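You operate a simulated robot arm through the tools that you are given. There is no shell and no other tool. Be economical: measure what you need, move in short steps, check, and stop when the job is done.

Carry out the task below with a simulated two-armed robot. There is one attempt and no reset: what you move stays moved.

TASK
Put the nut from the draining board on top of the hub there. Then fetch the silver knurled nut from the steel shelf under the spout and set it on the long bench. Then put the black memory stick on top of the silver number five disc. Then put the yellow marker on the small tray. Then fetch the job sheet from the top of the steel table and set it on top of the blue housing. Then take the red oil can on the top of the cart and put it away on the top of the tool stand. Then take the rotor marked "23" from the rotors shelf and put it on the mat on the bed. Then take the lid off the grease jar and lay it down on the long bench. Do these in the order given. Set down upright: red oil can, rotor.

The check looks at the end state, three seconds after you hand in, the way a careful person would. Anything else that was tipped, shoved, dropped, spilled or broken makes it a failure. Lids that push on must go on centred and level and be pressed home; caps that screw on are set level and turned clockwise until they are tight. Flat cloth is picked up by pressing the open fingertips on it (5 to 10 N) and closing them slowly along it; thin cloth reads only 2 to 8 mm in the jaws.

THE ROBOT
Two 7-joint arms with fingered hands on one trunk, on a base that drives. Base frame: it is fixed to the floor where the robot stands at the start and does not move with it; the origin is under the middle of the robot, x ahead of it, y to its left, z up; the surface under the hand at the start is at about z = 900. Units: mm, degrees, N and s.
The left shoulder is at the start at [60, 166, 926], the right one opposite. With the tool pointing down near the work surface each hand reaches from about 320 to 840 mm from the robot's upright axis, wherever it stands, measured 20 degrees to its own side. Places, roughly: black memory stick (2x5x2 cm) [-1400, 2200, 900]; blue housing (24x20x7 cm) [-4900, -3800, 800]; grease jar [750, -4250, 1000]; hub (8x8x5 cm) [900, -200, 900]; job sheet [-4750, -4250, 750]; knurled nut [750, 500, 500]; long bench [800, -4000, 900]; mat on the bed [-1800, -1500, 300]; number five disc [-1250, 2250, 750]; nut (4x3x2 cm) [700, 200, 900]; red oil can [-5250, -750, 500]; rotor [-3750, 1750, 1000]; small tray (15x10x3 cm) [-5100, -5000, 900]; top of the tool stand [-1400, -2700, 800]; yellow marker [-5000, -4000, 1000]. Payload 5 kg a hand.
The tool frame of a hand sits at the grasp point between the pads (the TCP): z along the fingers, y along the line on which they close. The tips reach 32 mm beyond it. The gripper opens to 160 mm. The gripper's body begins 89 mm behind the TCP. The gripper is a hand of 3 fingers: y runs from the thumb to the fingers, the wrist lies at [0, 0, -267] in the tool frame, and closing takes about 1.5 s.
Orientation is told as [roll, pitch, yaw] about the base's x, y, z axes, in that order, counted from this pose: with the fingers straight down and closing along the base's y, the tool's x points along the base's -x, its y along +y and its z along -z.

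THE INTERFACE
- The arms move only by the tool nudge_tool. It takes "left_targets", "right_targets" or both (then of equal length, played together; a hand with none holds still); each is a list of rows, each an object of numbers (a shift or turn left out is 0, a gripper value left out holds the last): "fingers": the finger opening in mm, from 0 to 160; "dx", "dy", "dz": the shift along the tool's x, y, z in units of 400 mm (1.0 is 400 mm); "ax", "ay", "az": the turn, a rotation vector about the tool's x, y, z in units of 45 degrees (1.0 is 45 degrees). In form: [{"fingers": .., "dx": .., "dy": .., "dz": .., "ax": .., "ay": .., "az": ..}, ...]. A call has 1 to 20 rows; each row is the pose to reach, as a shift and turn from the pose commanded when the call began, along the tool's axes at that moment. A call with a number of a shift or a turn outside -1 to 1 is refused whole. A row lasts 0.2 s, in which the tool goes at most 50 mm and 8.6 degrees; a call with a longer step from one row to the next is refused whole, and so is a gripper value outside its range. A pose out of reach is approached as far as the arm can. The call stops where the force on the tool passes 40 N (or 10 N more than at its start, if that is more) or the arm is blocked; 0.2 s more then pass. Each finger travels about 45 mm/s and halts on what it meets, pressing with about 31 N; the grip force reading is that of the motor and also rises with nothing between the fingers. The clock runs only during rows and for 0.2 s after the last one: add rows that repeat a pose to give the fingers time. The reply holds the time, the measured pose of the TCP, the force on the tool along the base axes, the opening and the grip force, in the units named above and with some noise, with the torque about the TCP (base axes, N m) and any sound that the robot's microphone picked up.
- Cameras (640 x 400 px; columns grow to the right, rows downward): "scene" is now at [50.4, 33.1, 1581.9]; the picture's right is [0.40, -0.92, 0.00], its down [-0.55, -0.24, -0.80] and it looks along [0.73, 0.32, -0.60] (base axes); focal length 294 px, centre (320, 200). "left" rides on the left gripper at [-65, -4, -116] in its tool frame; the picture's right is [0.06, -1.00, 0.00], its down [0.87, 0.05, -0.49] and it looks along [0.49, 0.03, 0.87] (tool axes); focal length 261 px, centre (320, 200). "right" rides on the right gripper at [65, -4, -116] in its tool frame; the picture's right is [0.06, 1.00, 0.00], its down [-0.87, 0.05, -0.49] and it looks along [-0.49, 0.03, 0.87] (tool axes); focal length 261 px, centre (320, 200). There is no depth. A picture from a camera that has moved, and an enlarged one, comes with that camera's place and axes in the base frame and with its lens.
- snapshot(camera): a new picture of that camera. It takes no simulated time.
- raise_lower(by): slides the trunk up (or, below 0, down) by that many mm; the arms and the scene camera ride with it, the base frame stays. It gives what a move gives, with no picture.
- base_move(legs): drives the robot by 1 to 6 legs, each [ahead, turn to the left] in mm and degrees, along the robot's own axes; the way and the turn of a leg run together, so that a leg with both is an arc; at most 1500 mm and 180 degrees a leg. The arms and the cameras ride along, it lands a little off, and it stops where it bumps. It gives what a move gives.
- preshape(shape, hand): the hand has 3 fingers and takes this shape, open, in about a second: jaw (thumb against the fingers, like two jaws); tri (thumb and two fingers); tip (a fingertip pinch); poke (one finger out to press); point (the index stretched); flat (the hand flat); cup (the hand cupped); fist (a fist). The gripper value then closes the fingers along that shape, each until it touches; the sizes above hold for jaw. It gives what a move gives, with no picture.
- aim_head(pan, tilt): turns the head with the scene camera to pan (to the left, within 86 degrees either way) and tilt (down, from -29 to 69), counted from straight ahead of the robot. It gives what a move gives.
- enlarge(camera, box): a new picture of the part [left, top, right, bottom] of that camera's present view, enlarged. It takes no simulated time.
- close_job(): hands the job in; it is judged then, once.

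Work in short steps. Places have to be worked out from the pictures, the camera data and where the tool is seen: move nearer, look again, correct. Check each grasp and each placing, and mend what went wrong. You have 217 turns and 208 pictures in all, those below and enlarged ones among them. Open the grippers and draw the arms clear of the work before you hand the job in, unless the task says otherwise; then end with one line.

The tools are called after "Call:" as a command line: name --argument value ..., lists and objects as JSON in quotes. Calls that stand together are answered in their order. nudge_tool: Moves the arms, as the interface text tells. Its arguments: {"type":"object","properties":{"left_targets":{"type":"array"},"right_targets":{"type":"array"}},"required":[]} The other tools are called the same way: raise_lower (by) slides the trunk up or down; preshape (shape, hand) gives the hand a shape; base_move (legs) drives the base; aim_head (pan, tilt) turns the head that bears the scene camera; snapshot (camera) takes a picture; enlarge (camera, box) takes an enlarged picture of a part of a camera's view; close_job () hands the job in.

At the start:

```text
t: 0.0
left_tool_pos: [490.7, 497.9, 1159.0]
left_tcp_rot: [0.0, 0.0, 0.0]
left_force: [-0.3, 0.2, 1.4]
left_moment: [-0.01, 0.01, 0.03]
left_gripper_width: 159.7
left_grip_force: 0.0
left_shape: jaw
right_tool_pos: [529.9, 40.6, 1099.7]
right_tcp_rot: [0.0, 0.0, 0.1]
right_force: [-0.2, 0.8, -0.9]
right_moment: [-0.03, -0.01, 0.01]
right_gripper_width: 160.0
right_grip_force: 0.1
right_shape: jaw
trunk travel left (down, up): [-475.0, 115.0]
robot x, y, heading: [0.7, 0.2, 0.1]
head pan, tilt: [23.7, 36.8]
```

scene: 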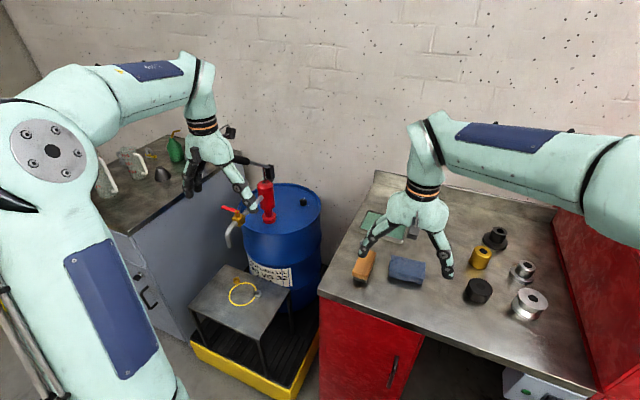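
right: 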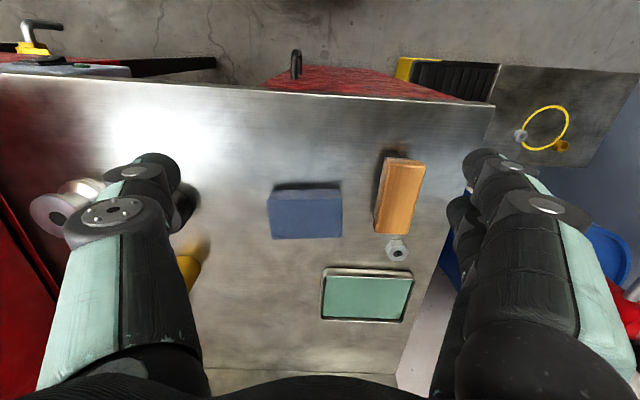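
left: 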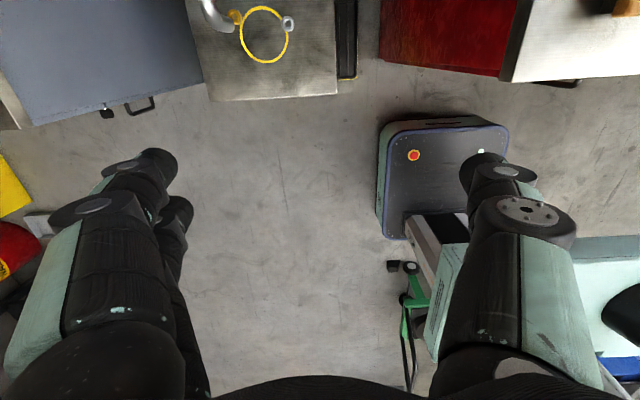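

The nut shows in the right camera at about (398,250), which puts it near [712,168]. I'll look closer at the draining board before moving.

Call:
enlarge --camera "scene" --box '[330, 170, 610, 345]'

Call:
enlarge --camera "right" --box '[300, 140, 460, 340]'

Call:
enlarge --camera "right" --box '[0, 100, 260, 340]'

```text
2.29 times, centred on (470, 258) of scene
camera zoom: at [50.4, 33.1, 1581.9], right [0.4, -0.92, 0.0], down [-0.55, -0.24, -0.8], along [0.73, 0.32, -0.6], focal length 671 px, centre (-23, 69)
```

zoom: 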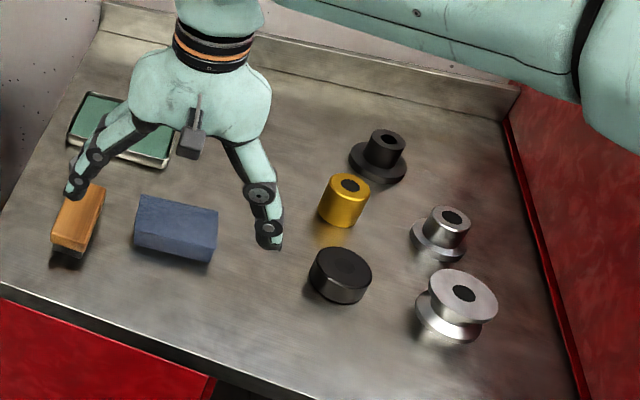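

```text
2.00 times, centred on (380, 240) of right
camera zoom: at [464.7, 37.6, 1215.6], right [-0.06, 1.0, 0.0], down [0.87, 0.05, 0.49], along [0.49, 0.03, -0.87], focal length 521 px, centre (200, 120)
```

zoom: 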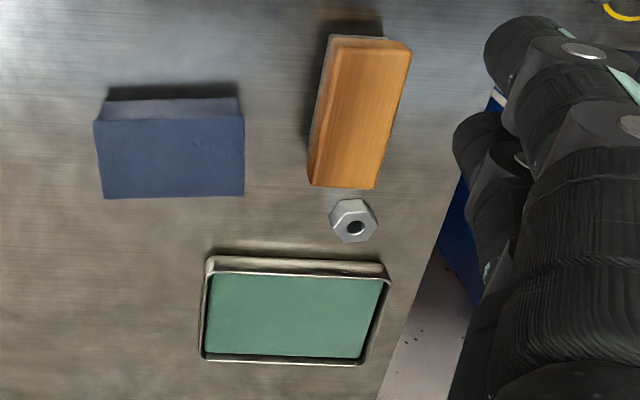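

```text
1.67 times, centred on (130, 220) of right
camera zoom: at [464.7, 37.6, 1215.6], right [-0.06, 1.0, 0.0], down [0.87, 0.05, 0.49], along [0.49, 0.03, -0.87], focal length 434 px, centre (637, 167)
```

zoom: 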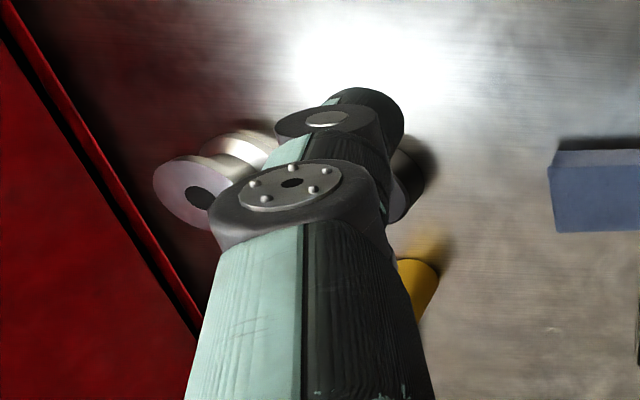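

The hub fits the black flanged one at about [885,-215], which is 8 cm wide. The nut is at about [712,168], between the orange block and the green tray. I'll move the right hand above the nut in the pinch shape and look.

Call:
preshape --shape "tip" --hand "right"

Call:
nudge_tool --right_targets '[{"dx": -0.09, "dy": 0.063, "dz": 0.0}, {"dx": -0.18, "dy": 0.127, "dz": 0.0}, {"dx": -0.27, "dy": 0.19, "dz": 0.03}, {"dx": -0.36, "dy": 0.254, "dz": 0.06}, {"dx": -0.455, "dy": 0.3175, "dz": 0.1}, {"dx": -0.455, "dy": 0.3175, "dz": 0.1}]'

Call:
snapshot --camera "right"

```text
t: 0.9
left_tool_pos: [491.9, 497.2, 1160.4]
left_tcp_rot: [0.1, 0.0, 0.0]
left_force: [-0.1, -0.6, -0.2]
left_moment: [0.04, -0.02, 0.04]
left_gripper_width: 159.9
left_grip_force: 0.0
left_shape: jaw
right_tool_pos: [530.2, 41.8, 1100.1]
right_tcp_rot: [0.0, 0.0, 0.0]
right_force: [0.7, -0.4, -0.6]
right_moment: [0.02, 0.03, -0.01]
right_gripper_width: 159.9
right_grip_force: 0.0
right_shape: tip
trunk travel left (down, up): [-475.0, 115.0]
robot x, y, heading: [-5.3, 0.9, 0.1]
head pan, tilt: [23.7, 36.8]
```

```text
t: 2.3
left_tool_pos: [494.0, 495.7, 1158.9]
left_tcp_rot: [0.0, 0.1, -0.1]
left_force: [-0.4, -0.6, -0.1]
left_moment: [0.06, 0.08, 0.01]
left_gripper_width: 160.0
left_grip_force: 0.1
left_shape: jaw
right_tool_pos: [681.6, 139.7, 1060.0]
right_tcp_rot: [0.1, 0.0, -0.2]
right_force: [0.3, -0.3, -0.4]
right_moment: [0.01, 0.06, -0.01]
right_gripper_width: 159.9
right_grip_force: 0.1
right_shape: tip
right hand out of reach, approached as far as the arm can: row 4, 5, 6
trunk travel left (down, up): [-475.0, 115.0]
robot x, y, heading: [0.0, -1.0, -0.0]
head pan, tilt: [23.7, 36.8]
```

```text
201 pictures are left
camera right: at [615.7, 136.9, 1175.4], right [-0.06, 1.0, 0.0], down [0.87, 0.05, 0.49], along [0.49, 0.03, -0.87], focal length 261 px, centre (320, 200)
```

right: 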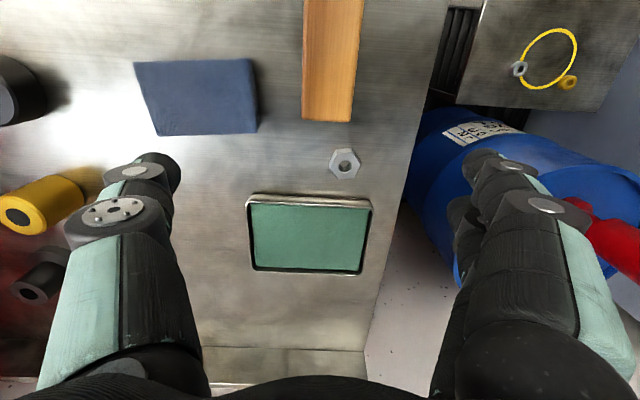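

The nut is out of reach from here and the hub is further still. I'll draw the right hand back, drive 180 mm ahead (the counter's front edge is at about x=500) and look again.

Call:
nudge_tool --right_targets '[{"dx": 0.1}, {"dx": 0.2}, {"dx": 0.3}, {"dx": 0.4}]'

Call:
base_move --legs '[[180, 0]]'

Call:
snapshot --camera "right"

Call:
snapshot --camera "scene"

```text
t: 3.3
left_tool_pos: [491.7, 497.2, 1159.4]
left_tcp_rot: [-0.1, -0.1, 0.1]
left_force: [-0.2, -0.9, -0.4]
left_moment: [0.03, 0.01, 0.01]
left_gripper_width: 159.9
left_grip_force: 0.0
left_shape: jaw
right_tool_pos: [626.2, 198.8, 1090.7]
right_tcp_rot: [-0.1, 0.1, 0.0]
right_force: [-0.4, 0.1, 0.6]
right_moment: [-0.01, 0.0, 0.01]
right_gripper_width: 159.8
right_grip_force: 0.1
right_shape: tip
right hand out of reach, approached as far as the arm can: row 1, 2, 3, 4
trunk travel left (down, up): [-475.0, 115.0]
robot x, y, heading: [1.7, 1.7, 0.1]
head pan, tilt: [23.7, 36.8]
```

```text
t: 4.8
left_tool_pos: [674.6, 496.5, 1157.8]
left_tcp_rot: [0.0, 0.2, -0.1]
left_force: [1.0, 0.8, -0.8]
left_moment: [0.0, 0.05, 0.03]
left_gripper_width: 159.5
left_grip_force: 0.0
left_shape: jaw
right_tool_pos: [807.4, 197.7, 1090.4]
right_tcp_rot: [-0.2, 0.3, -0.2]
right_force: [0.6, 0.2, -0.1]
right_moment: [0.01, 0.02, -0.03]
right_gripper_width: 160.1
right_grip_force: 0.0
right_shape: tip
trunk travel left (down, up): [-475.0, 115.0]
robot x, y, heading: [182.6, -0.8, 0.0]
head pan, tilt: [23.7, 36.8]
```

```text
200 pictures are left
camera right: at [741.5, 194.4, 1205.0], right [-0.06, 1.0, 0.0], down [0.87, 0.05, 0.49], along [0.49, 0.03, -0.87], focal length 261 px, centre (320, 200)
```

right: 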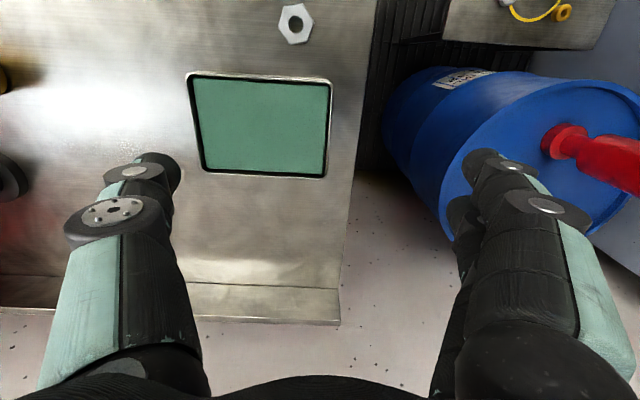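

```text
199 pictures are left
camera scene: at [232.8, 33.1, 1581.8], right [0.4, -0.92, 0.0], down [-0.55, -0.24, -0.8], along [0.73, 0.32, -0.6], focal length 294 px, centre (320, 200)
```

scene: 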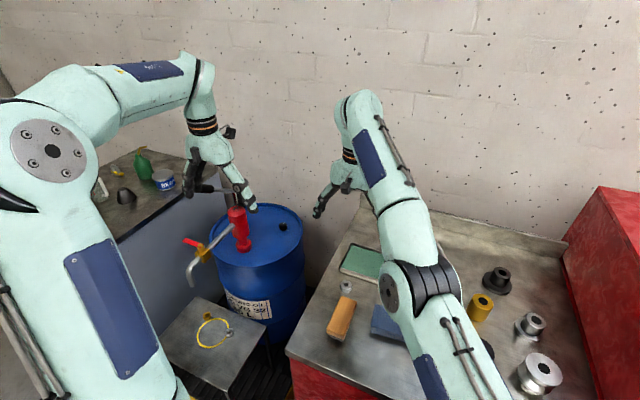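

The right arm is awkward this far across the body. I'll bring it back to its own side, back off 60 mm and turn left 28°, so the nut sits in the right hand's zone.

Call:
nudge_tool --right_targets '[{"dx": 0.06, "dy": -0.085, "dz": -0.007}, {"dx": 0.12, "dy": -0.17, "dz": -0.014}, {"dx": 0.18, "dy": -0.255, "dz": -0.02}, {"dx": 0.24, "dy": -0.34, "dz": -0.03}, {"dx": 0.3, "dy": -0.425, "dz": -0.035}, {"dx": 0.36, "dy": -0.51, "dz": -0.04}, {"dx": 0.4175, "dy": -0.595, "dz": -0.05}]'

Call:
base_move --legs '[[-60, 0], [0, 28]]'

Call:
snapshot --camera "right"

Call:
snapshot --camera "scene"

```text
t: 6.4
left_tool_pos: [674.5, 496.3, 1159.1]
left_tcp_rot: [0.0, 0.0, -0.1]
left_force: [0.2, 0.0, -1.2]
left_moment: [-0.01, -0.05, 0.0]
left_gripper_width: 159.8
left_grip_force: 0.2
left_shape: jaw
right_tool_pos: [823.5, 114.4, 1162.2]
right_tcp_rot: [-0.1, 0.2, -0.1]
right_force: [0.3, 0.0, -0.8]
right_moment: [0.0, 0.02, -0.02]
right_gripper_width: 159.7
right_grip_force: 0.0
right_shape: tip
right hand out of reach, approached as far as the arm can: row 1, 2, 3, 4, 5, 6, 7
trunk travel left (down, up): [-475.0, 115.0]
robot x, y, heading: [182.7, 0.5, -0.0]
head pan, tilt: [23.7, 36.8]
```

```text
t: 8.8
left_tool_pos: [331.1, 667.3, 1159.1]
left_tcp_rot: [0.0, 0.0, 27.0]
left_force: [-0.7, 0.6, 0.1]
left_moment: [-0.02, -0.05, 0.03]
left_gripper_width: 159.7
left_grip_force: 0.0
left_shape: jaw
right_tool_pos: [637.8, 394.4, 1161.7]
right_tcp_rot: [-0.2, 0.3, 26.9]
right_force: [-0.3, 0.4, 1.3]
right_moment: [-0.02, -0.02, 0.0]
right_gripper_width: 159.9
right_grip_force: 0.1
right_shape: tip
trunk travel left (down, up): [-475.0, 115.0]
robot x, y, heading: [118.4, -2.0, 27.0]
head pan, tilt: [23.7, 36.8]
```

```text
198 pictures are left
camera right: at [581.5, 362.3, 1277.1], right [-0.51, 0.86, 0.0], down [0.75, 0.45, 0.49], along [0.42, 0.25, -0.87], focal length 261 px, centre (320, 200)
```

right: 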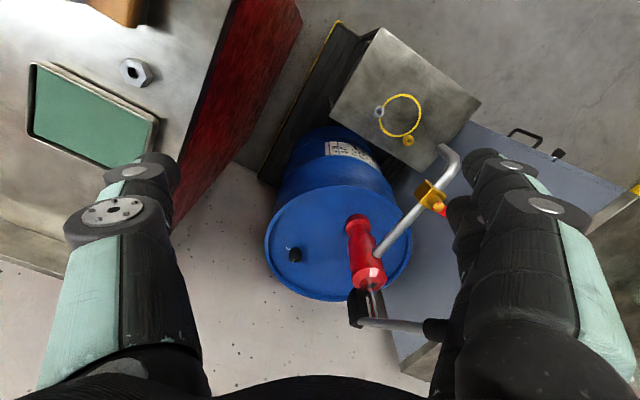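

```text
197 pictures are left
camera scene: at [147.7, 52.4, 1581.9], right [0.77, -0.63, 0.0], down [-0.38, -0.46, -0.8], along [0.51, 0.62, -0.6], focal length 294 px, centre (320, 200)
```

scene: 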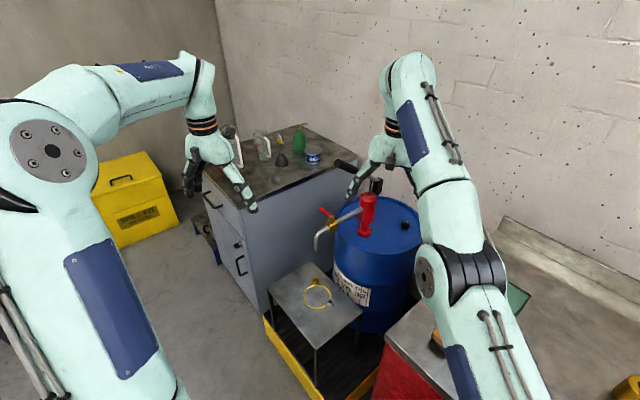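

The right hand is near the pump crank and in an odd arm configuration. I'll try one short move back and to the right to free it.

Call:
nudge_tool --right_targets '[{"dx": 0.07, "dy": -0.08}, {"dx": 0.14, "dy": -0.16}, {"dx": 0.21, "dy": -0.24}, {"dx": 0.28, "dy": -0.32}, {"dx": 0.28, "dy": -0.32}, {"dx": 0.28, "dy": -0.32}]'

```text
t: 10.4
left_tool_pos: [332.2, 665.2, 1160.5]
left_tcp_rot: [0.0, 0.0, 27.0]
left_force: [-0.4, -0.3, -0.8]
left_moment: [0.02, 0.03, -0.02]
left_gripper_width: 160.0
left_grip_force: 0.1
left_shape: jaw
right_tool_pos: [661.8, 310.3, 1278.4]
right_tcp_rot: [11.8, -13.4, 20.0]
right_force: [0.1, 0.2, -0.3]
right_moment: [0.01, 0.04, 0.03]
right_gripper_width: 160.0
right_grip_force: 0.0
right_shape: tip
right hand out of reach, approached as far as the arm can: row 1, 2, 3, 4
trunk travel left (down, up): [-475.0, 115.0]
robot x, y, heading: [120.4, -0.2, 27.1]
head pan, tilt: [23.7, 36.8]
stopped in row 6 (right hand): the arm was blocked; the commanded pose is now the measured one
```

The arm reports blocked, and the tool has risen and tilted. I'll look at it before anything else.

Call:
aim_head --pan -20 --tilt 30

Call:
snapshot --camera "scene"

Call:
snapshot --camera "left"

```text
t: 11.5
left_tool_pos: [331.3, 665.7, 1159.7]
left_tcp_rot: [0.0, 0.0, 27.0]
left_force: [-0.2, 0.0, 0.4]
left_moment: [-0.01, -0.05, 0.02]
left_gripper_width: 159.6
left_grip_force: 0.1
left_shape: jaw
right_tool_pos: [662.2, 309.9, 1278.9]
right_tcp_rot: [11.8, -13.5, 20.1]
right_force: [-0.5, 0.7, 0.3]
right_moment: [0.0, 0.0, 0.03]
right_gripper_width: 159.9
right_grip_force: 0.2
right_shape: tip
trunk travel left (down, up): [-475.0, 115.0]
robot x, y, heading: [118.2, -1.1, 27.0]
head pan, tilt: [-20.0, 30.0]
```

```text
196 pictures are left
camera scene: at [183.0, -4.5, 1592.5], right [0.12, -0.99, 0.0], down [-0.5, -0.06, -0.87], along [0.86, 0.11, -0.5], focal length 294 px, centre (320, 200)
```

scene: 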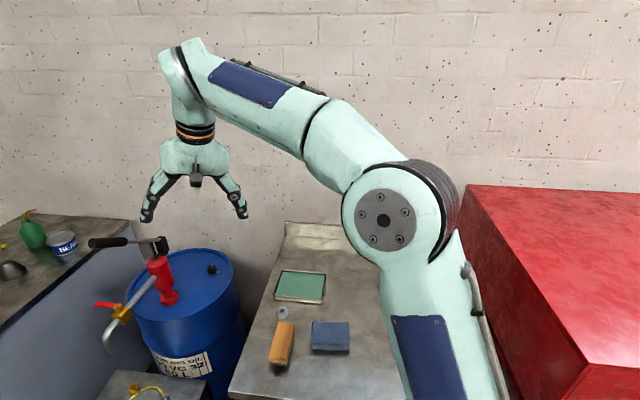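

```text
195 pictures are left
camera left: at [392.1, 691.3, 1275.3], right [0.4, -0.92, 0.0], down [-0.8, -0.35, 0.49], along [-0.45, -0.2, -0.87], focal length 261 px, centre (320, 200)
```

left: 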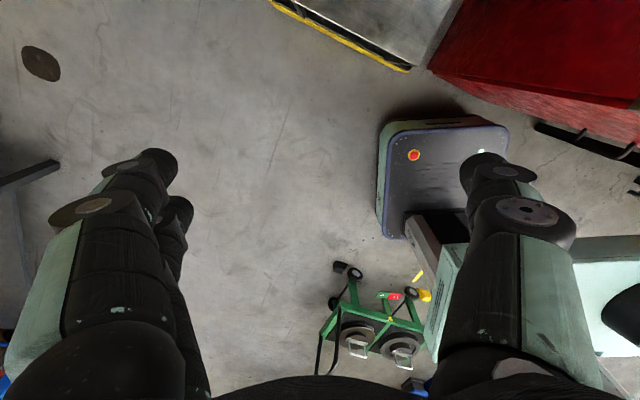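

The hand is high and free of everything. I'll level the tool and bring it down and back towards the start pose relative to the robot, in small steps.

Call:
nudge_tool --right_targets '[{"ax": 0.087, "ay": 0.1, "az": -0.05}, {"ax": 0.175, "ay": 0.2, "az": -0.1}, {"ax": 0.262, "ay": 0.3, "az": -0.156}, {"ax": 0.262, "ay": 0.3, "az": -0.156}]'

```text
t: 12.5
left_tool_pos: [331.1, 667.3, 1158.7]
left_tcp_rot: [0.0, 0.1, 27.0]
left_force: [0.1, -0.1, -1.0]
left_moment: [0.0, 0.03, 0.01]
left_gripper_width: 159.9
left_grip_force: 0.1
left_shape: jaw
right_tool_pos: [662.2, 310.5, 1278.3]
right_tcp_rot: [1.0, -3.0, 27.1]
right_force: [0.3, 0.0, -0.2]
right_moment: [-0.01, 0.03, 0.0]
right_gripper_width: 159.9
right_grip_force: 0.1
right_shape: tip
right hand out of reach, approached as far as the arm can: row 3, 4
trunk travel left (down, up): [-475.0, 115.0]
robot x, y, heading: [120.7, 1.0, 27.0]
head pan, tilt: [-20.0, 30.0]
```

Nearly level now. Next, down and slightly to the right; there's nothing under it but free air behind the crank.

Call:
nudge_tool --right_targets '[{"dx": 0.02, "dy": -0.08, "dz": 0.03}, {"dx": 0.04, "dy": -0.16, "dz": 0.08}, {"dx": 0.06, "dy": -0.24, "dz": 0.13}, {"dx": 0.1, "dy": -0.32, "dz": 0.19}, {"dx": 0.15, "dy": -0.38, "dz": 0.25}, {"dx": 0.15, "dy": -0.38, "dz": 0.25}]'

Call:
snapshot --camera "scene"

```text
t: 13.9
left_tool_pos: [330.8, 667.4, 1159.2]
left_tcp_rot: [0.1, 0.1, 26.9]
left_force: [0.0, 0.3, -1.3]
left_moment: [-0.02, -0.03, -0.01]
left_gripper_width: 159.8
left_grip_force: 0.0
left_shape: jaw
right_tool_pos: [682.2, 155.8, 1172.2]
right_tcp_rot: [0.8, -3.0, 27.1]
right_force: [-0.2, 0.2, -0.8]
right_moment: [0.01, -0.02, 0.01]
right_gripper_width: 160.1
right_grip_force: 0.0
right_shape: tip
trunk travel left (down, up): [-475.0, 115.0]
robot x, y, heading: [118.0, 0.8, 26.9]
head pan, tilt: [-20.0, 30.0]
```

```text
194 pictures are left
camera scene: at [183.2, -3.7, 1592.5], right [0.12, -0.99, 0.0], down [-0.5, -0.06, -0.87], along [0.86, 0.11, -0.5], focal length 294 px, centre (320, 200)
```

scene: 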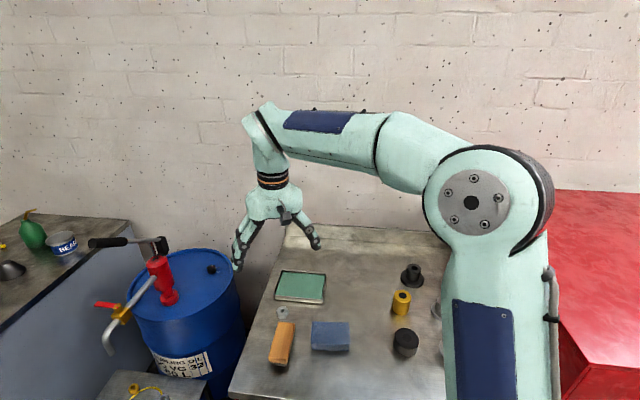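

The hand is reachable again and nearly above the nut. Now the right camera.

Call:
snapshot --camera "right"

```text
193 pictures are left
camera right: at [621.1, 118.6, 1283.4], right [-0.51, 0.86, 0.01], down [0.73, 0.43, 0.54], along [0.46, 0.28, -0.84], focal length 261 px, centre (320, 200)
```

right: 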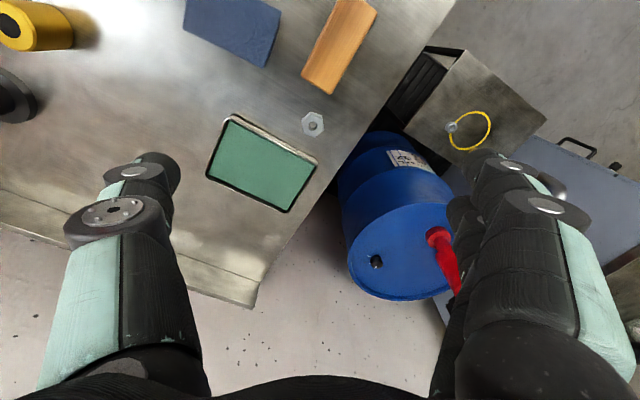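

The nut is at about [715,167]. I'll enlarge to read how its flats are turned.

Call:
enlarge --camera "right" --box '[270, 90, 350, 150]'

```text
6.67 times, centred on (310, 120) of right
camera zoom: at [621.1, 118.6, 1283.4], right [-0.51, 0.86, 0.01], down [0.73, 0.43, 0.54], along [0.46, 0.28, -0.84], focal length 1738 px, centre (387, 733)
```

zoom: 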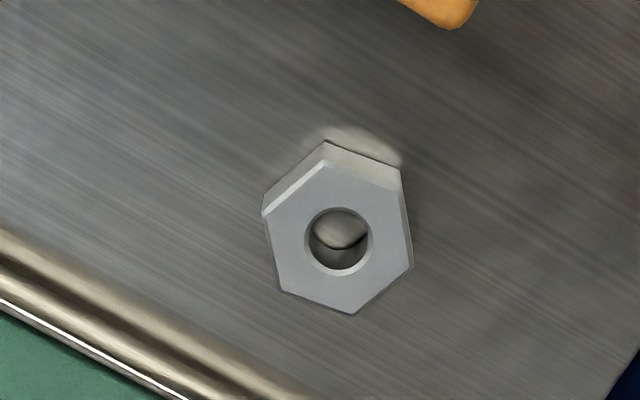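

The flats favour closing at yaw 40°, which takes the fingers between the block and the tray. I'll turn to that yaw, centre over the nut at z 1040, narrow the fingers to 60 and look.

Call:
nudge_tool --right_targets '[{"fingers": 60, "dx": -0.03, "dy": -0.01, "dz": 0.08, "az": -0.145}, {"fingers": 60, "dx": -0.06, "dy": -0.015, "dz": 0.16, "az": -0.29}, {"fingers": 60, "dx": -0.08, "dy": -0.015, "dz": 0.24, "az": -0.29, "ay": 0.06}, {"fingers": 60, "dx": -0.08, "dy": -0.015, "dz": 0.33, "az": -0.29, "ay": 0.06}, {"fingers": 60, "dx": -0.08, "dy": -0.015, "dz": 0.33, "az": -0.29, "ay": 0.06}, {"fingers": 60, "dx": -0.08, "dy": -0.015, "dz": 0.33, "az": -0.29, "ay": 0.06}]'

Call:
snapshot --camera "right"

Call:
snapshot --camera "scene"

```text
t: 15.3
left_tool_pos: [331.8, 667.5, 1159.0]
left_tcp_rot: [0.0, 0.1, 27.0]
left_force: [0.1, 0.6, 0.6]
left_moment: [-0.01, -0.01, -0.02]
left_gripper_width: 160.1
left_grip_force: 0.0
left_shape: jaw
right_tool_pos: [714.3, 165.9, 1043.5]
right_tcp_rot: [0.5, -0.6, 40.1]
right_force: [-0.8, 0.6, -0.5]
right_moment: [-0.01, 0.01, -0.03]
right_gripper_width: 60.8
right_grip_force: 0.0
right_shape: tip
trunk travel left (down, up): [-475.0, 115.0]
robot x, y, heading: [121.2, -1.4, 26.8]
head pan, tilt: [-20.0, 30.0]
```

```text
191 pictures are left
camera right: at [666.8, 120.4, 1157.5], right [-0.69, 0.72, 0.01], down [0.63, 0.6, 0.5], along [0.36, 0.35, -0.87], focal length 261 px, centre (320, 200)
```

right: 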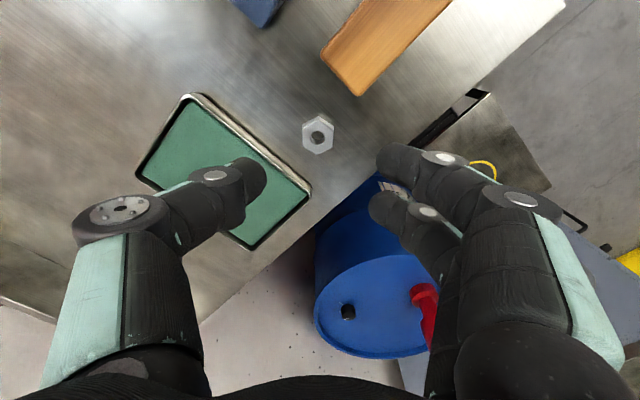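

```text
190 pictures are left
camera scene: at [183.2, -4.6, 1592.5], right [0.12, -0.99, 0.0], down [-0.5, -0.06, -0.87], along [0.86, 0.11, -0.5], focal length 294 px, centre (320, 200)
```

scene: 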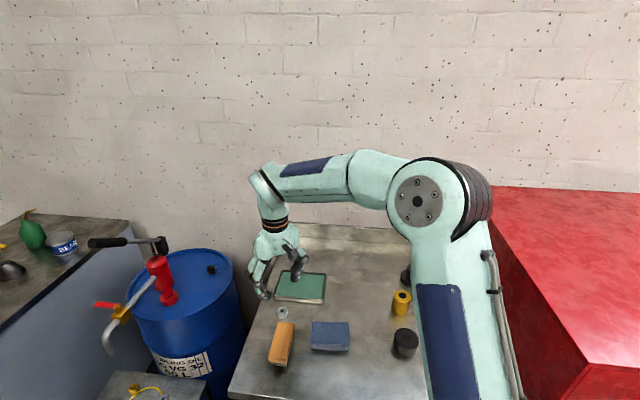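

The nut is directly under the pinch with its flats facing the fingers. Down to TCP z 939, then close.

Call:
nudge_tool --right_targets '[{"fingers": 60, "dz": 0.1}, {"fingers": 60, "dz": 0.2}, {"fingers": 60, "dz": 0.24}, {"fingers": 60, "dz": 0.26}, {"fingers": 60, "dz": 0.26}]'

Call:
snapshot --camera "right"

```text
t: 16.5
left_tool_pos: [331.6, 667.6, 1160.1]
left_tcp_rot: [0.0, 0.0, 27.0]
left_force: [-0.6, -0.2, -0.9]
left_moment: [0.02, 0.0, -0.01]
left_gripper_width: 159.9
left_grip_force: 0.1
left_shape: jaw
right_tool_pos: [715.0, 167.5, 941.0]
right_tcp_rot: [0.4, -0.5, 40.2]
right_force: [0.0, -0.1, 0.4]
right_moment: [0.0, 0.0, 0.0]
right_gripper_width: 60.8
right_grip_force: 0.0
right_shape: tip
trunk travel left (down, up): [-475.0, 115.0]
robot x, y, heading: [118.5, 0.2, 27.2]
head pan, tilt: [-20.0, 30.0]
```

```text
189 pictures are left
camera right: at [667.7, 122.0, 1055.3], right [-0.69, 0.72, 0.01], down [0.63, 0.6, 0.5], along [0.36, 0.35, -0.87], focal length 261 px, centre (320, 200)
```

right: 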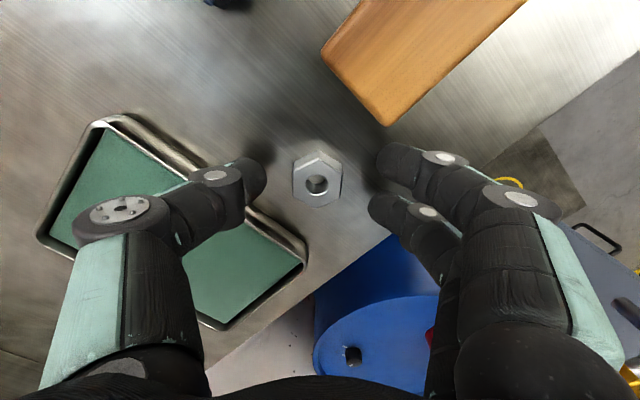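

The nut sits between thumb and fingers. I'll lower 4 mm and close.

Call:
nudge_tool --right_targets '[{"fingers": 60, "dz": 0.01}, {"fingers": 40, "dz": 0.01}, {"fingers": 25, "dz": 0.01}, {"fingers": 20, "dz": 0.01}, {"fingers": 15, "dz": 0.01}, {"fingers": 15, "dz": 0.01}, {"fingers": 15, "dz": 0.01}, {"fingers": 15, "dz": 0.01}]'

Call:
snapshot --camera "right"

```text
t: 18.3
left_tool_pos: [331.6, 666.9, 1159.6]
left_tcp_rot: [0.0, 0.0, 26.9]
left_force: [-0.4, -0.5, 0.7]
left_moment: [0.0, 0.0, 0.01]
left_gripper_width: 159.9
left_grip_force: 0.0
left_shape: jaw
right_tool_pos: [716.5, 168.6, 937.1]
right_tcp_rot: [0.5, -0.5, 40.2]
right_force: [-0.8, -0.2, -0.4]
right_moment: [-0.06, 0.0, 0.03]
right_gripper_width: 19.4
right_grip_force: 31.3
right_shape: tip
trunk travel left (down, up): [-475.0, 115.0]
robot x, y, heading: [117.8, -1.1, 27.0]
head pan, tilt: [-20.0, 30.0]
```

```text
188 pictures are left
camera right: at [668.8, 122.1, 1051.0], right [-0.69, 0.72, 0.01], down [0.63, 0.6, 0.5], along [0.36, 0.35, -0.87], focal length 261 px, centre (320, 200)
```

right: 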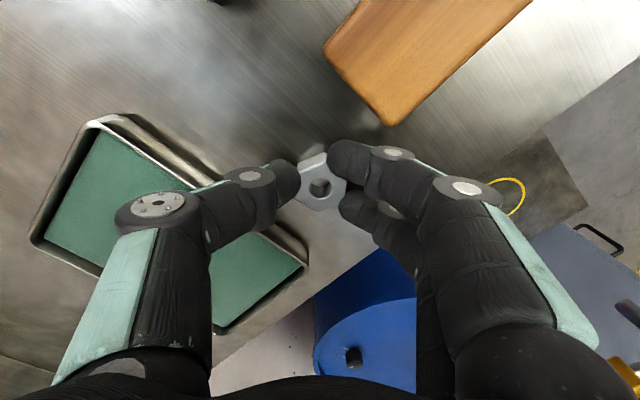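

The nut is held, pinched with a corner between the two fingers. I'll lift 130 mm, turn right 22° and move ahead 55 mm to bring the hub into reach.

Call:
nudge_tool --right_targets '[{"fingers": 15, "dz": -0.05}, {"fingers": 15, "dz": -0.15}, {"fingers": 15, "dz": -0.25}, {"fingers": 15, "dz": -0.35}, {"fingers": 15, "dz": -0.35}]'

Call:
base_move --legs '[[0, -22], [55, 0]]'

Call:
snapshot --camera "right"

Call:
snapshot --camera "scene"

```text
t: 19.5
left_tool_pos: [331.5, 667.0, 1159.3]
left_tcp_rot: [0.0, 0.0, 26.9]
left_force: [-0.4, -0.1, -0.3]
left_moment: [-0.03, 0.01, 0.03]
left_gripper_width: 159.9
left_grip_force: 0.0
left_shape: jaw
right_tool_pos: [720.4, 164.6, 1072.6]
right_tcp_rot: [0.5, -0.5, 40.2]
right_force: [0.1, 0.3, -0.3]
right_moment: [0.0, 0.02, -0.02]
right_gripper_width: 19.5
right_grip_force: 31.4
right_shape: tip
trunk travel left (down, up): [-475.0, 115.0]
robot x, y, heading: [118.8, 2.3, 26.9]
head pan, tilt: [-20.0, 30.0]
```

```text
t: 21.6
left_tool_pos: [619.2, 544.0, 1158.9]
left_tcp_rot: [0.0, 0.2, 5.1]
left_force: [0.8, 1.3, -0.3]
left_moment: [-0.03, 0.06, 0.03]
left_gripper_width: 160.0
left_grip_force: 0.0
left_shape: jaw
right_tool_pos: [793.0, -67.1, 1072.5]
right_tcp_rot: [0.5, -0.5, 18.3]
right_force: [-0.2, 0.1, -0.8]
right_moment: [-0.02, 0.01, -0.03]
right_gripper_width: 19.5
right_grip_force: 31.2
right_shape: tip
trunk travel left (down, up): [-475.0, 115.0]
robot x, y, heading: [172.6, 2.9, 5.0]
head pan, tilt: [-20.0, 30.0]
```

```text
187 pictures are left
camera right: at [732.1, -92.1, 1186.9], right [-0.37, 0.93, 0.01], down [0.81, 0.32, 0.5], along [0.46, 0.19, -0.87], focal length 261 px, centre (320, 200)
```

right: 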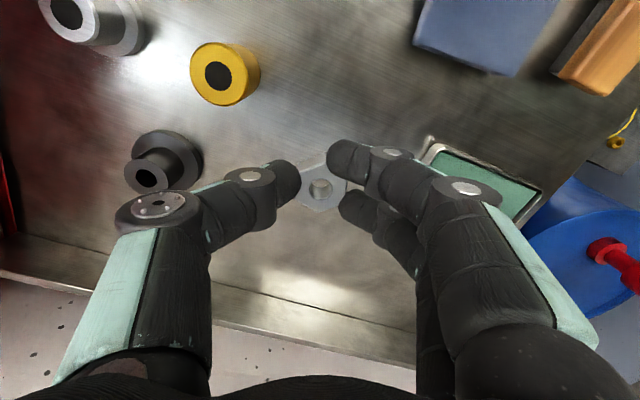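

```text
186 pictures are left
camera scene: at [233.0, -22.8, 1592.4], right [-0.26, -0.97, 0.0], down [-0.48, 0.13, -0.87], along [0.84, -0.22, -0.5], focal length 294 px, centre (320, 200)
```

scene: 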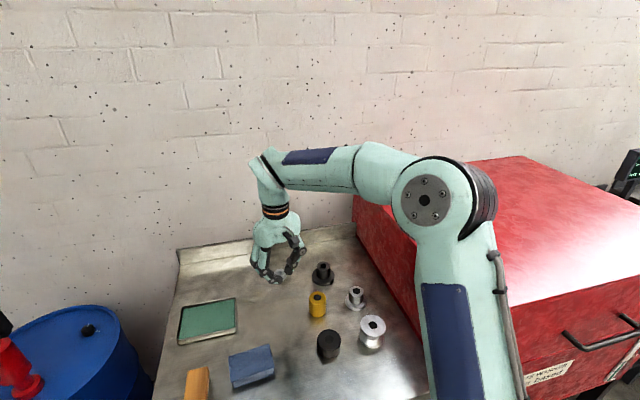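

The hub's top is centred at about [897,-209] at z≈950, and the nut's underside is about 37 mm below the TCP. I'll move above it at z≈1022.

Call:
nudge_tool --right_targets '[{"dx": -0.03, "dy": -0.1, "dz": 0.0}, {"dx": -0.06, "dy": -0.2, "dz": 0.0}, {"dx": -0.09, "dy": -0.3, "dz": 0.04}, {"dx": -0.135, "dy": -0.4186, "dz": 0.1}, {"dx": -0.135, "dy": -0.4186, "dz": 0.125}, {"dx": -0.135, "dy": -0.4186, "dz": 0.125}]'

Call:
snapshot --camera "right"

Call:
enlarge --camera "scene" --box '[240, 180, 440, 340]'

```text
refused: row 4 steps farther than a row can; nothing moved
```

```text
185 pictures are left
camera right: at [732.1, -92.1, 1186.9], right [-0.37, 0.93, 0.01], down [0.81, 0.32, 0.5], along [0.46, 0.19, -0.87], focal length 261 px, centre (320, 200)
```

right: 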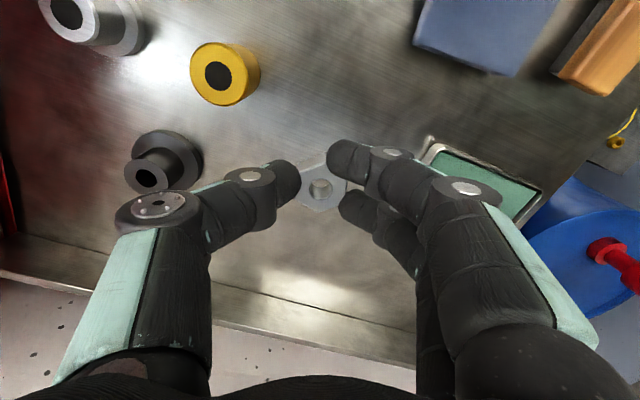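

```text
2.50 times, centred on (340, 260) of scene
camera zoom: at [233.0, -22.8, 1592.4], right [-0.26, -0.97, 0.0], down [-0.48, 0.13, -0.87], along [0.84, -0.22, -0.5], focal length 734 px, centre (270, 50)
```

zoom: 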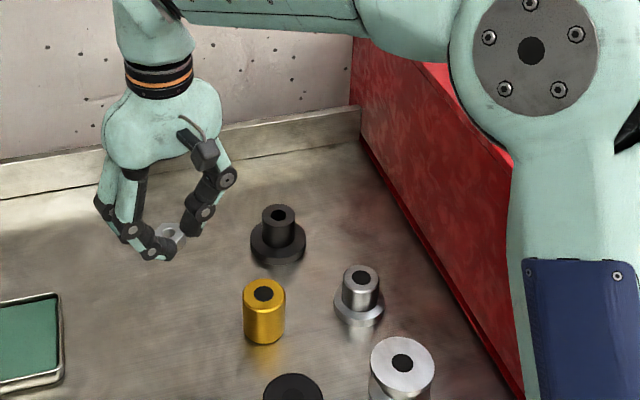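

That step was too long and was refused. Same move in finer rows.

Call:
nudge_tool --right_targets '[{"dx": -0.03, "dy": -0.1, "dz": 0.0}, {"dx": -0.06, "dy": -0.2, "dz": 0.0}, {"dx": -0.09, "dy": -0.3, "dz": 0.03}, {"dx": -0.12, "dy": -0.39, "dz": 0.07}, {"dx": -0.135, "dy": -0.4186, "dz": 0.125}, {"dx": -0.135, "dy": -0.4186, "dz": 0.125}]'

Call:
snapshot --camera "right"

Call:
enlarge --camera "scene" --box '[240, 180, 440, 340]'

```text
t: 23.0
left_tool_pos: [617.9, 544.6, 1159.4]
left_tcp_rot: [0.0, -0.1, 5.1]
left_force: [0.1, 0.1, -0.1]
left_moment: [-0.04, 0.04, -0.03]
left_gripper_width: 160.1
left_grip_force: 0.0
left_shape: jaw
right_tool_pos: [896.5, -208.8, 1021.5]
right_tcp_rot: [0.6, -0.4, 18.3]
right_force: [0.0, 0.2, -0.6]
right_moment: [0.0, 0.02, -0.01]
right_gripper_width: 19.5
right_grip_force: 31.0
right_shape: tip
trunk travel left (down, up): [-475.0, 115.0]
robot x, y, heading: [174.6, 7.4, 5.2]
head pan, tilt: [-20.0, 30.0]
```

```text
183 pictures are left
camera right: at [835.4, -233.5, 1135.7], right [-0.37, 0.93, 0.01], down [0.81, 0.32, 0.5], along [0.46, 0.19, -0.87], focal length 261 px, centre (320, 200)
```

right: 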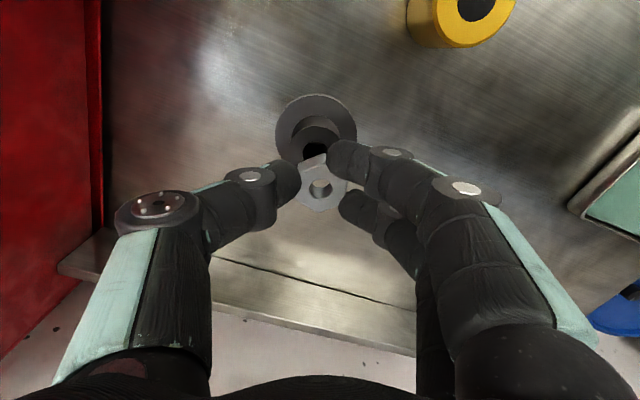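

```text
2.50 times, centred on (340, 260) of scene
camera zoom: at [230.6, -23.1, 1592.6], right [-0.26, -0.97, 0.0], down [-0.48, 0.13, -0.87], along [0.84, -0.22, -0.5], focal length 734 px, centre (270, 50)
```

zoom: 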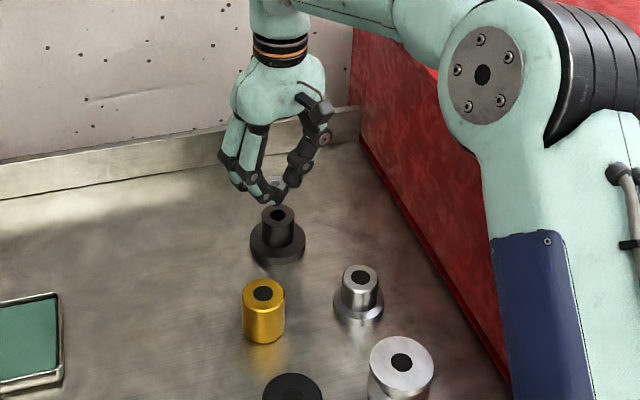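

Nearly aligned; I shift 3 mm in -y and lower in small steps until I feel contact.

Call:
nudge_tool --right_targets '[{"dx": 0.002, "dy": -0.007, "dz": 0.03}, {"dx": 0.002, "dy": -0.007, "dz": 0.05}, {"dx": 0.002, "dy": -0.007, "dz": 0.056}, {"dx": 0.002, "dy": -0.007, "dz": 0.062}, {"dx": 0.002, "dy": -0.007, "dz": 0.067}, {"dx": 0.002, "dy": -0.007, "dz": 0.07}]'

Call:
enlarge --camera "scene" --box '[280, 220, 360, 270]'

Call:
snapshot --camera "right"

```text
t: 24.4
left_tool_pos: [618.2, 544.9, 1159.7]
left_tcp_rot: [0.0, 0.1, 5.0]
left_force: [-0.5, 0.8, 0.9]
left_moment: [0.01, 0.0, -0.01]
left_gripper_width: 160.0
left_grip_force: 0.0
left_shape: jaw
right_tool_pos: [897.4, -211.4, 993.7]
right_tcp_rot: [0.5, -0.5, 18.4]
right_force: [0.5, 0.4, -1.4]
right_moment: [-0.01, -0.03, -0.01]
right_gripper_width: 19.5
right_grip_force: 31.0
right_shape: tip
trunk travel left (down, up): [-475.0, 115.0]
robot x, y, heading: [171.4, 5.5, 5.3]
head pan, tilt: [-20.0, 30.0]
```

```text
8.00 times, centred on (320, 245) of scene
camera zoom: at [230.9, -23.2, 1592.5], right [-0.26, -0.97, 0.0], down [-0.48, 0.13, -0.87], along [0.84, -0.22, -0.5], focal length 2348 px, centre (320, -160)
```

zoom: 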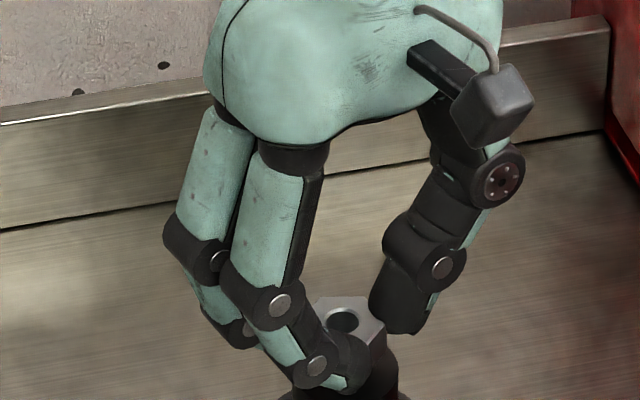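

```text
180 pictures are left
camera right: at [835.0, -236.7, 1108.5], right [-0.37, 0.93, 0.01], down [0.81, 0.32, 0.5], along [0.46, 0.19, -0.87], focal length 261 px, centre (320, 200)
```

right: 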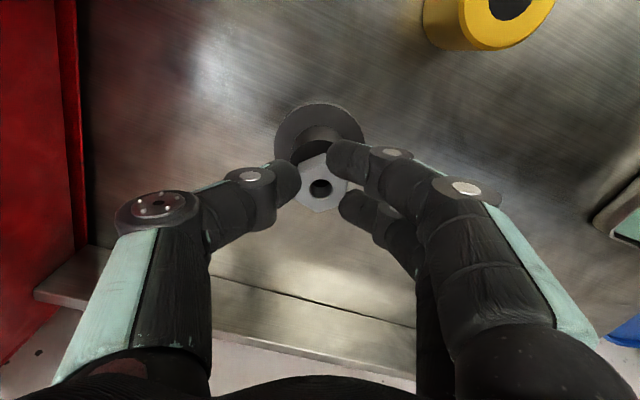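

No contact yet at 993.7; the hub's bore shows concentric through the nut. Continue down in 1.5 mm steps.

Call:
nudge_tool --right_targets '[{"dz": 0.004}, {"dz": 0.008}, {"dz": 0.012}, {"dz": 0.015}, {"dz": 0.018}, {"dz": 0.018}]'

```text
t: 25.8
left_tool_pos: [618.1, 545.0, 1159.8]
left_tcp_rot: [0.0, 0.0, 5.1]
left_force: [0.1, -0.4, 0.1]
left_moment: [0.02, 0.02, -0.02]
left_gripper_width: 159.8
left_grip_force: 0.1
left_shape: jaw
right_tool_pos: [896.8, -210.8, 985.6]
right_tcp_rot: [0.5, -0.5, 18.2]
right_force: [0.9, -0.2, -1.4]
right_moment: [-0.03, -0.02, 0.0]
right_gripper_width: 19.6
right_grip_force: 31.1
right_shape: tip
trunk travel left (down, up): [-475.0, 115.0]
robot x, y, heading: [172.5, 3.2, 5.1]
head pan, tilt: [-20.0, 30.0]
```

Call:
nudge_tool --right_targets '[{"dz": 0.004}, {"dz": 0.008}, {"dz": 0.012}, {"dz": 0.016}, {"dz": 0.02}, {"dz": 0.024}, {"dz": 0.024}]'

Call:
enlarge --camera "scene" --box '[280, 220, 360, 270]'

```text
t: 27.3
left_tool_pos: [616.8, 543.6, 1159.1]
left_tcp_rot: [-0.1, 0.0, 4.9]
left_force: [0.2, -0.2, 0.7]
left_moment: [-0.01, 0.0, 0.01]
left_gripper_width: 160.0
left_grip_force: 0.1
left_shape: jaw
right_tool_pos: [896.9, -209.0, 983.4]
right_tcp_rot: [0.4, -1.2, 18.2]
right_force: [-4.9, 0.0, 17.9]
right_moment: [0.03, 0.04, 0.04]
right_gripper_width: 21.6
right_grip_force: 32.0
right_shape: tip
trunk travel left (down, up): [-475.0, 115.0]
robot x, y, heading: [173.2, 7.3, 4.9]
head pan, tilt: [-20.0, 30.0]
stopped in row 7 (right hand): the force on the tool passed its limit at 41 N (the readings are from after the stop); the commanded pose is now the measured one
```

```text
8.00 times, centred on (320, 245) of scene
camera zoom: at [229.0, -22.9, 1592.4], right [-0.26, -0.97, 0.0], down [-0.48, 0.13, -0.87], along [0.84, -0.22, -0.5], focal length 2348 px, centre (320, -160)
```

zoom: 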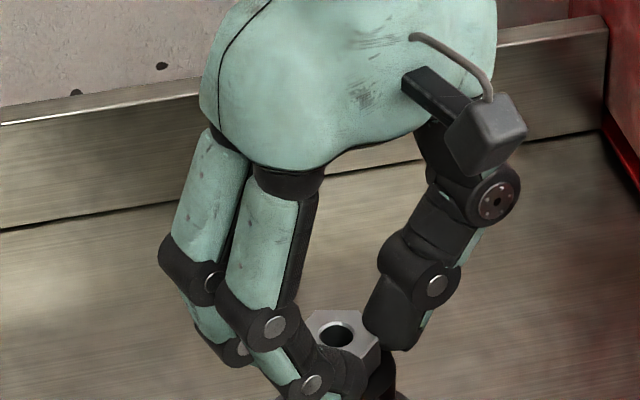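

The nut is in contact with the hub. I'll ease up about 1 mm and open slowly.

Call:
nudge_tool --right_targets '[{"dz": -0.003, "fingers": 21}, {"dz": -0.003, "fingers": 26}, {"dz": -0.003, "fingers": 34}, {"dz": -0.003, "fingers": 45}, {"dz": -0.003, "fingers": 60}, {"dz": -0.003, "fingers": 70}, {"dz": -0.003, "fingers": 70}]'

Call:
enlarge --camera "scene" --box '[280, 220, 360, 270]'

Call:
snapshot --camera "right"

```text
t: 28.9
left_tool_pos: [618.4, 544.9, 1158.5]
left_tcp_rot: [0.0, 0.0, 5.0]
left_force: [0.0, 1.0, 0.3]
left_moment: [0.0, -0.01, -0.01]
left_gripper_width: 159.9
left_grip_force: 0.0
left_shape: jaw
right_tool_pos: [898.3, -210.7, 982.3]
right_tcp_rot: [0.4, -0.9, 18.4]
right_force: [0.2, -0.4, 0.8]
right_moment: [0.0, -0.03, -0.01]
right_gripper_width: 69.2
right_grip_force: 0.1
right_shape: tip
trunk travel left (down, up): [-475.0, 115.0]
robot x, y, heading: [169.7, 7.3, 5.1]
head pan, tilt: [-20.0, 30.0]
```

```text
8.00 times, centred on (320, 245) of scene
camera zoom: at [230.8, -23.2, 1592.5], right [-0.26, -0.97, 0.0], down [-0.48, 0.13, -0.87], along [0.84, -0.22, -0.5], focal length 2348 px, centre (320, -160)
```

zoom: 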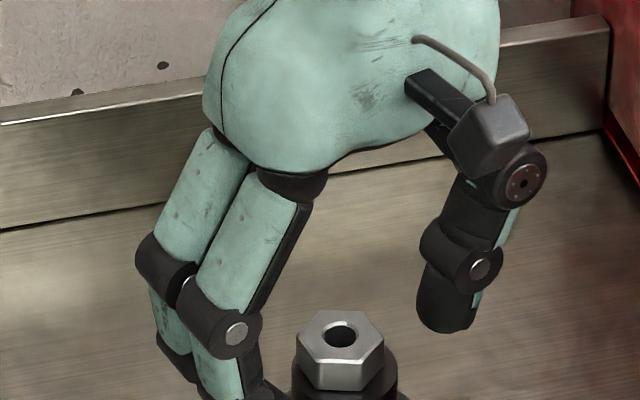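

```text
177 pictures are left
camera right: at [835.2, -236.4, 1096.1], right [-0.37, 0.93, 0.01], down [0.8, 0.32, 0.51], along [0.47, 0.19, -0.86], focal length 261 px, centre (320, 200)
```

right: 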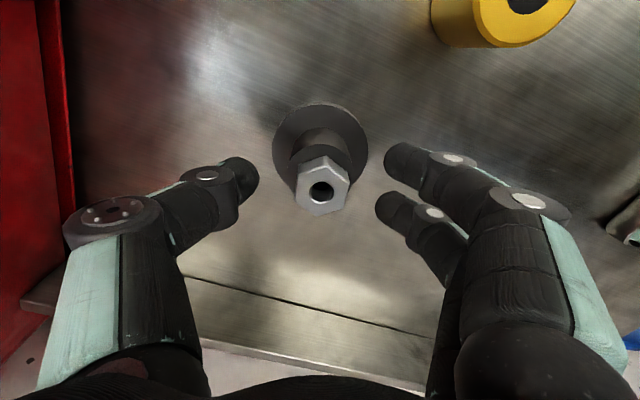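

The nut rests on the hub, so that part is done. Next I lift the right hand clear, draw it back, and look at the shelf under the spout.

Call:
nudge_tool --right_targets '[{"dz": -0.1}, {"dz": -0.2}, {"dz": -0.3}, {"dz": -0.37}, {"dz": -0.4, "dx": 0.1}, {"dz": -0.4, "dx": 0.2}, {"dz": -0.4, "dx": 0.3}, {"dz": -0.4, "dx": 0.4}, {"dz": -0.4, "dx": 0.5}, {"dz": -0.4, "dx": 0.6}, {"dz": -0.4, "dx": 0.65}]'

Call:
aim_head --pan 35 --tilt 42

Call:
snapshot --camera "scene"

```text
t: 31.3
left_tool_pos: [616.5, 543.9, 1158.8]
left_tcp_rot: [0.0, 0.0, 5.2]
left_force: [0.0, 0.5, -0.1]
left_moment: [0.01, 0.0, -0.02]
left_gripper_width: 159.9
left_grip_force: 0.1
left_shape: jaw
right_tool_pos: [650.0, -290.8, 1137.2]
right_tcp_rot: [0.4, -1.0, 18.3]
right_force: [-0.2, 0.5, 0.7]
right_moment: [-0.04, -0.01, -0.01]
right_gripper_width: 69.5
right_grip_force: 0.0
right_shape: tip
trunk travel left (down, up): [-475.0, 115.0]
robot x, y, heading: [172.0, 2.6, 4.9]
head pan, tilt: [-20.0, 30.0]
```

```text
t: 32.5
left_tool_pos: [619.6, 543.4, 1158.9]
left_tcp_rot: [0.0, 0.0, 5.2]
left_force: [0.7, 0.3, -0.2]
left_moment: [0.0, 0.02, 0.0]
left_gripper_width: 160.0
left_grip_force: 0.0
left_shape: jaw
right_tool_pos: [650.5, -290.9, 1137.9]
right_tcp_rot: [0.4, -1.0, 18.3]
right_force: [-1.0, 1.3, -0.3]
right_moment: [-0.01, 0.05, 0.05]
right_gripper_width: 69.6
right_grip_force: 0.1
right_shape: tip
trunk travel left (down, up): [-475.0, 115.0]
robot x, y, heading: [174.8, 7.8, 5.0]
head pan, tilt: [35.0, 42.0]
```

```text
176 pictures are left
camera scene: at [207.4, 53.8, 1574.3], right [0.64, -0.77, 0.0], down [-0.51, -0.43, -0.74], along [0.57, 0.48, -0.67], focal length 294 px, centre (320, 200)
```

scene: 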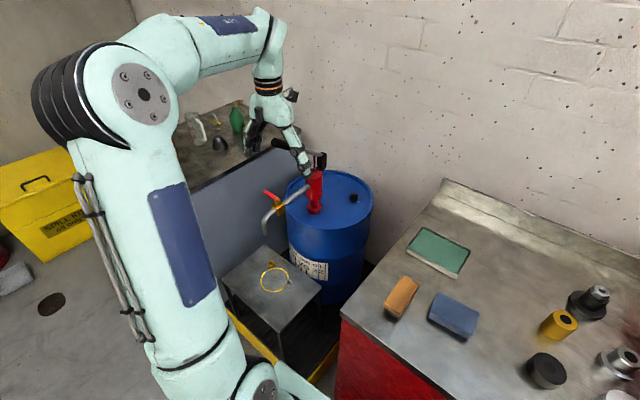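

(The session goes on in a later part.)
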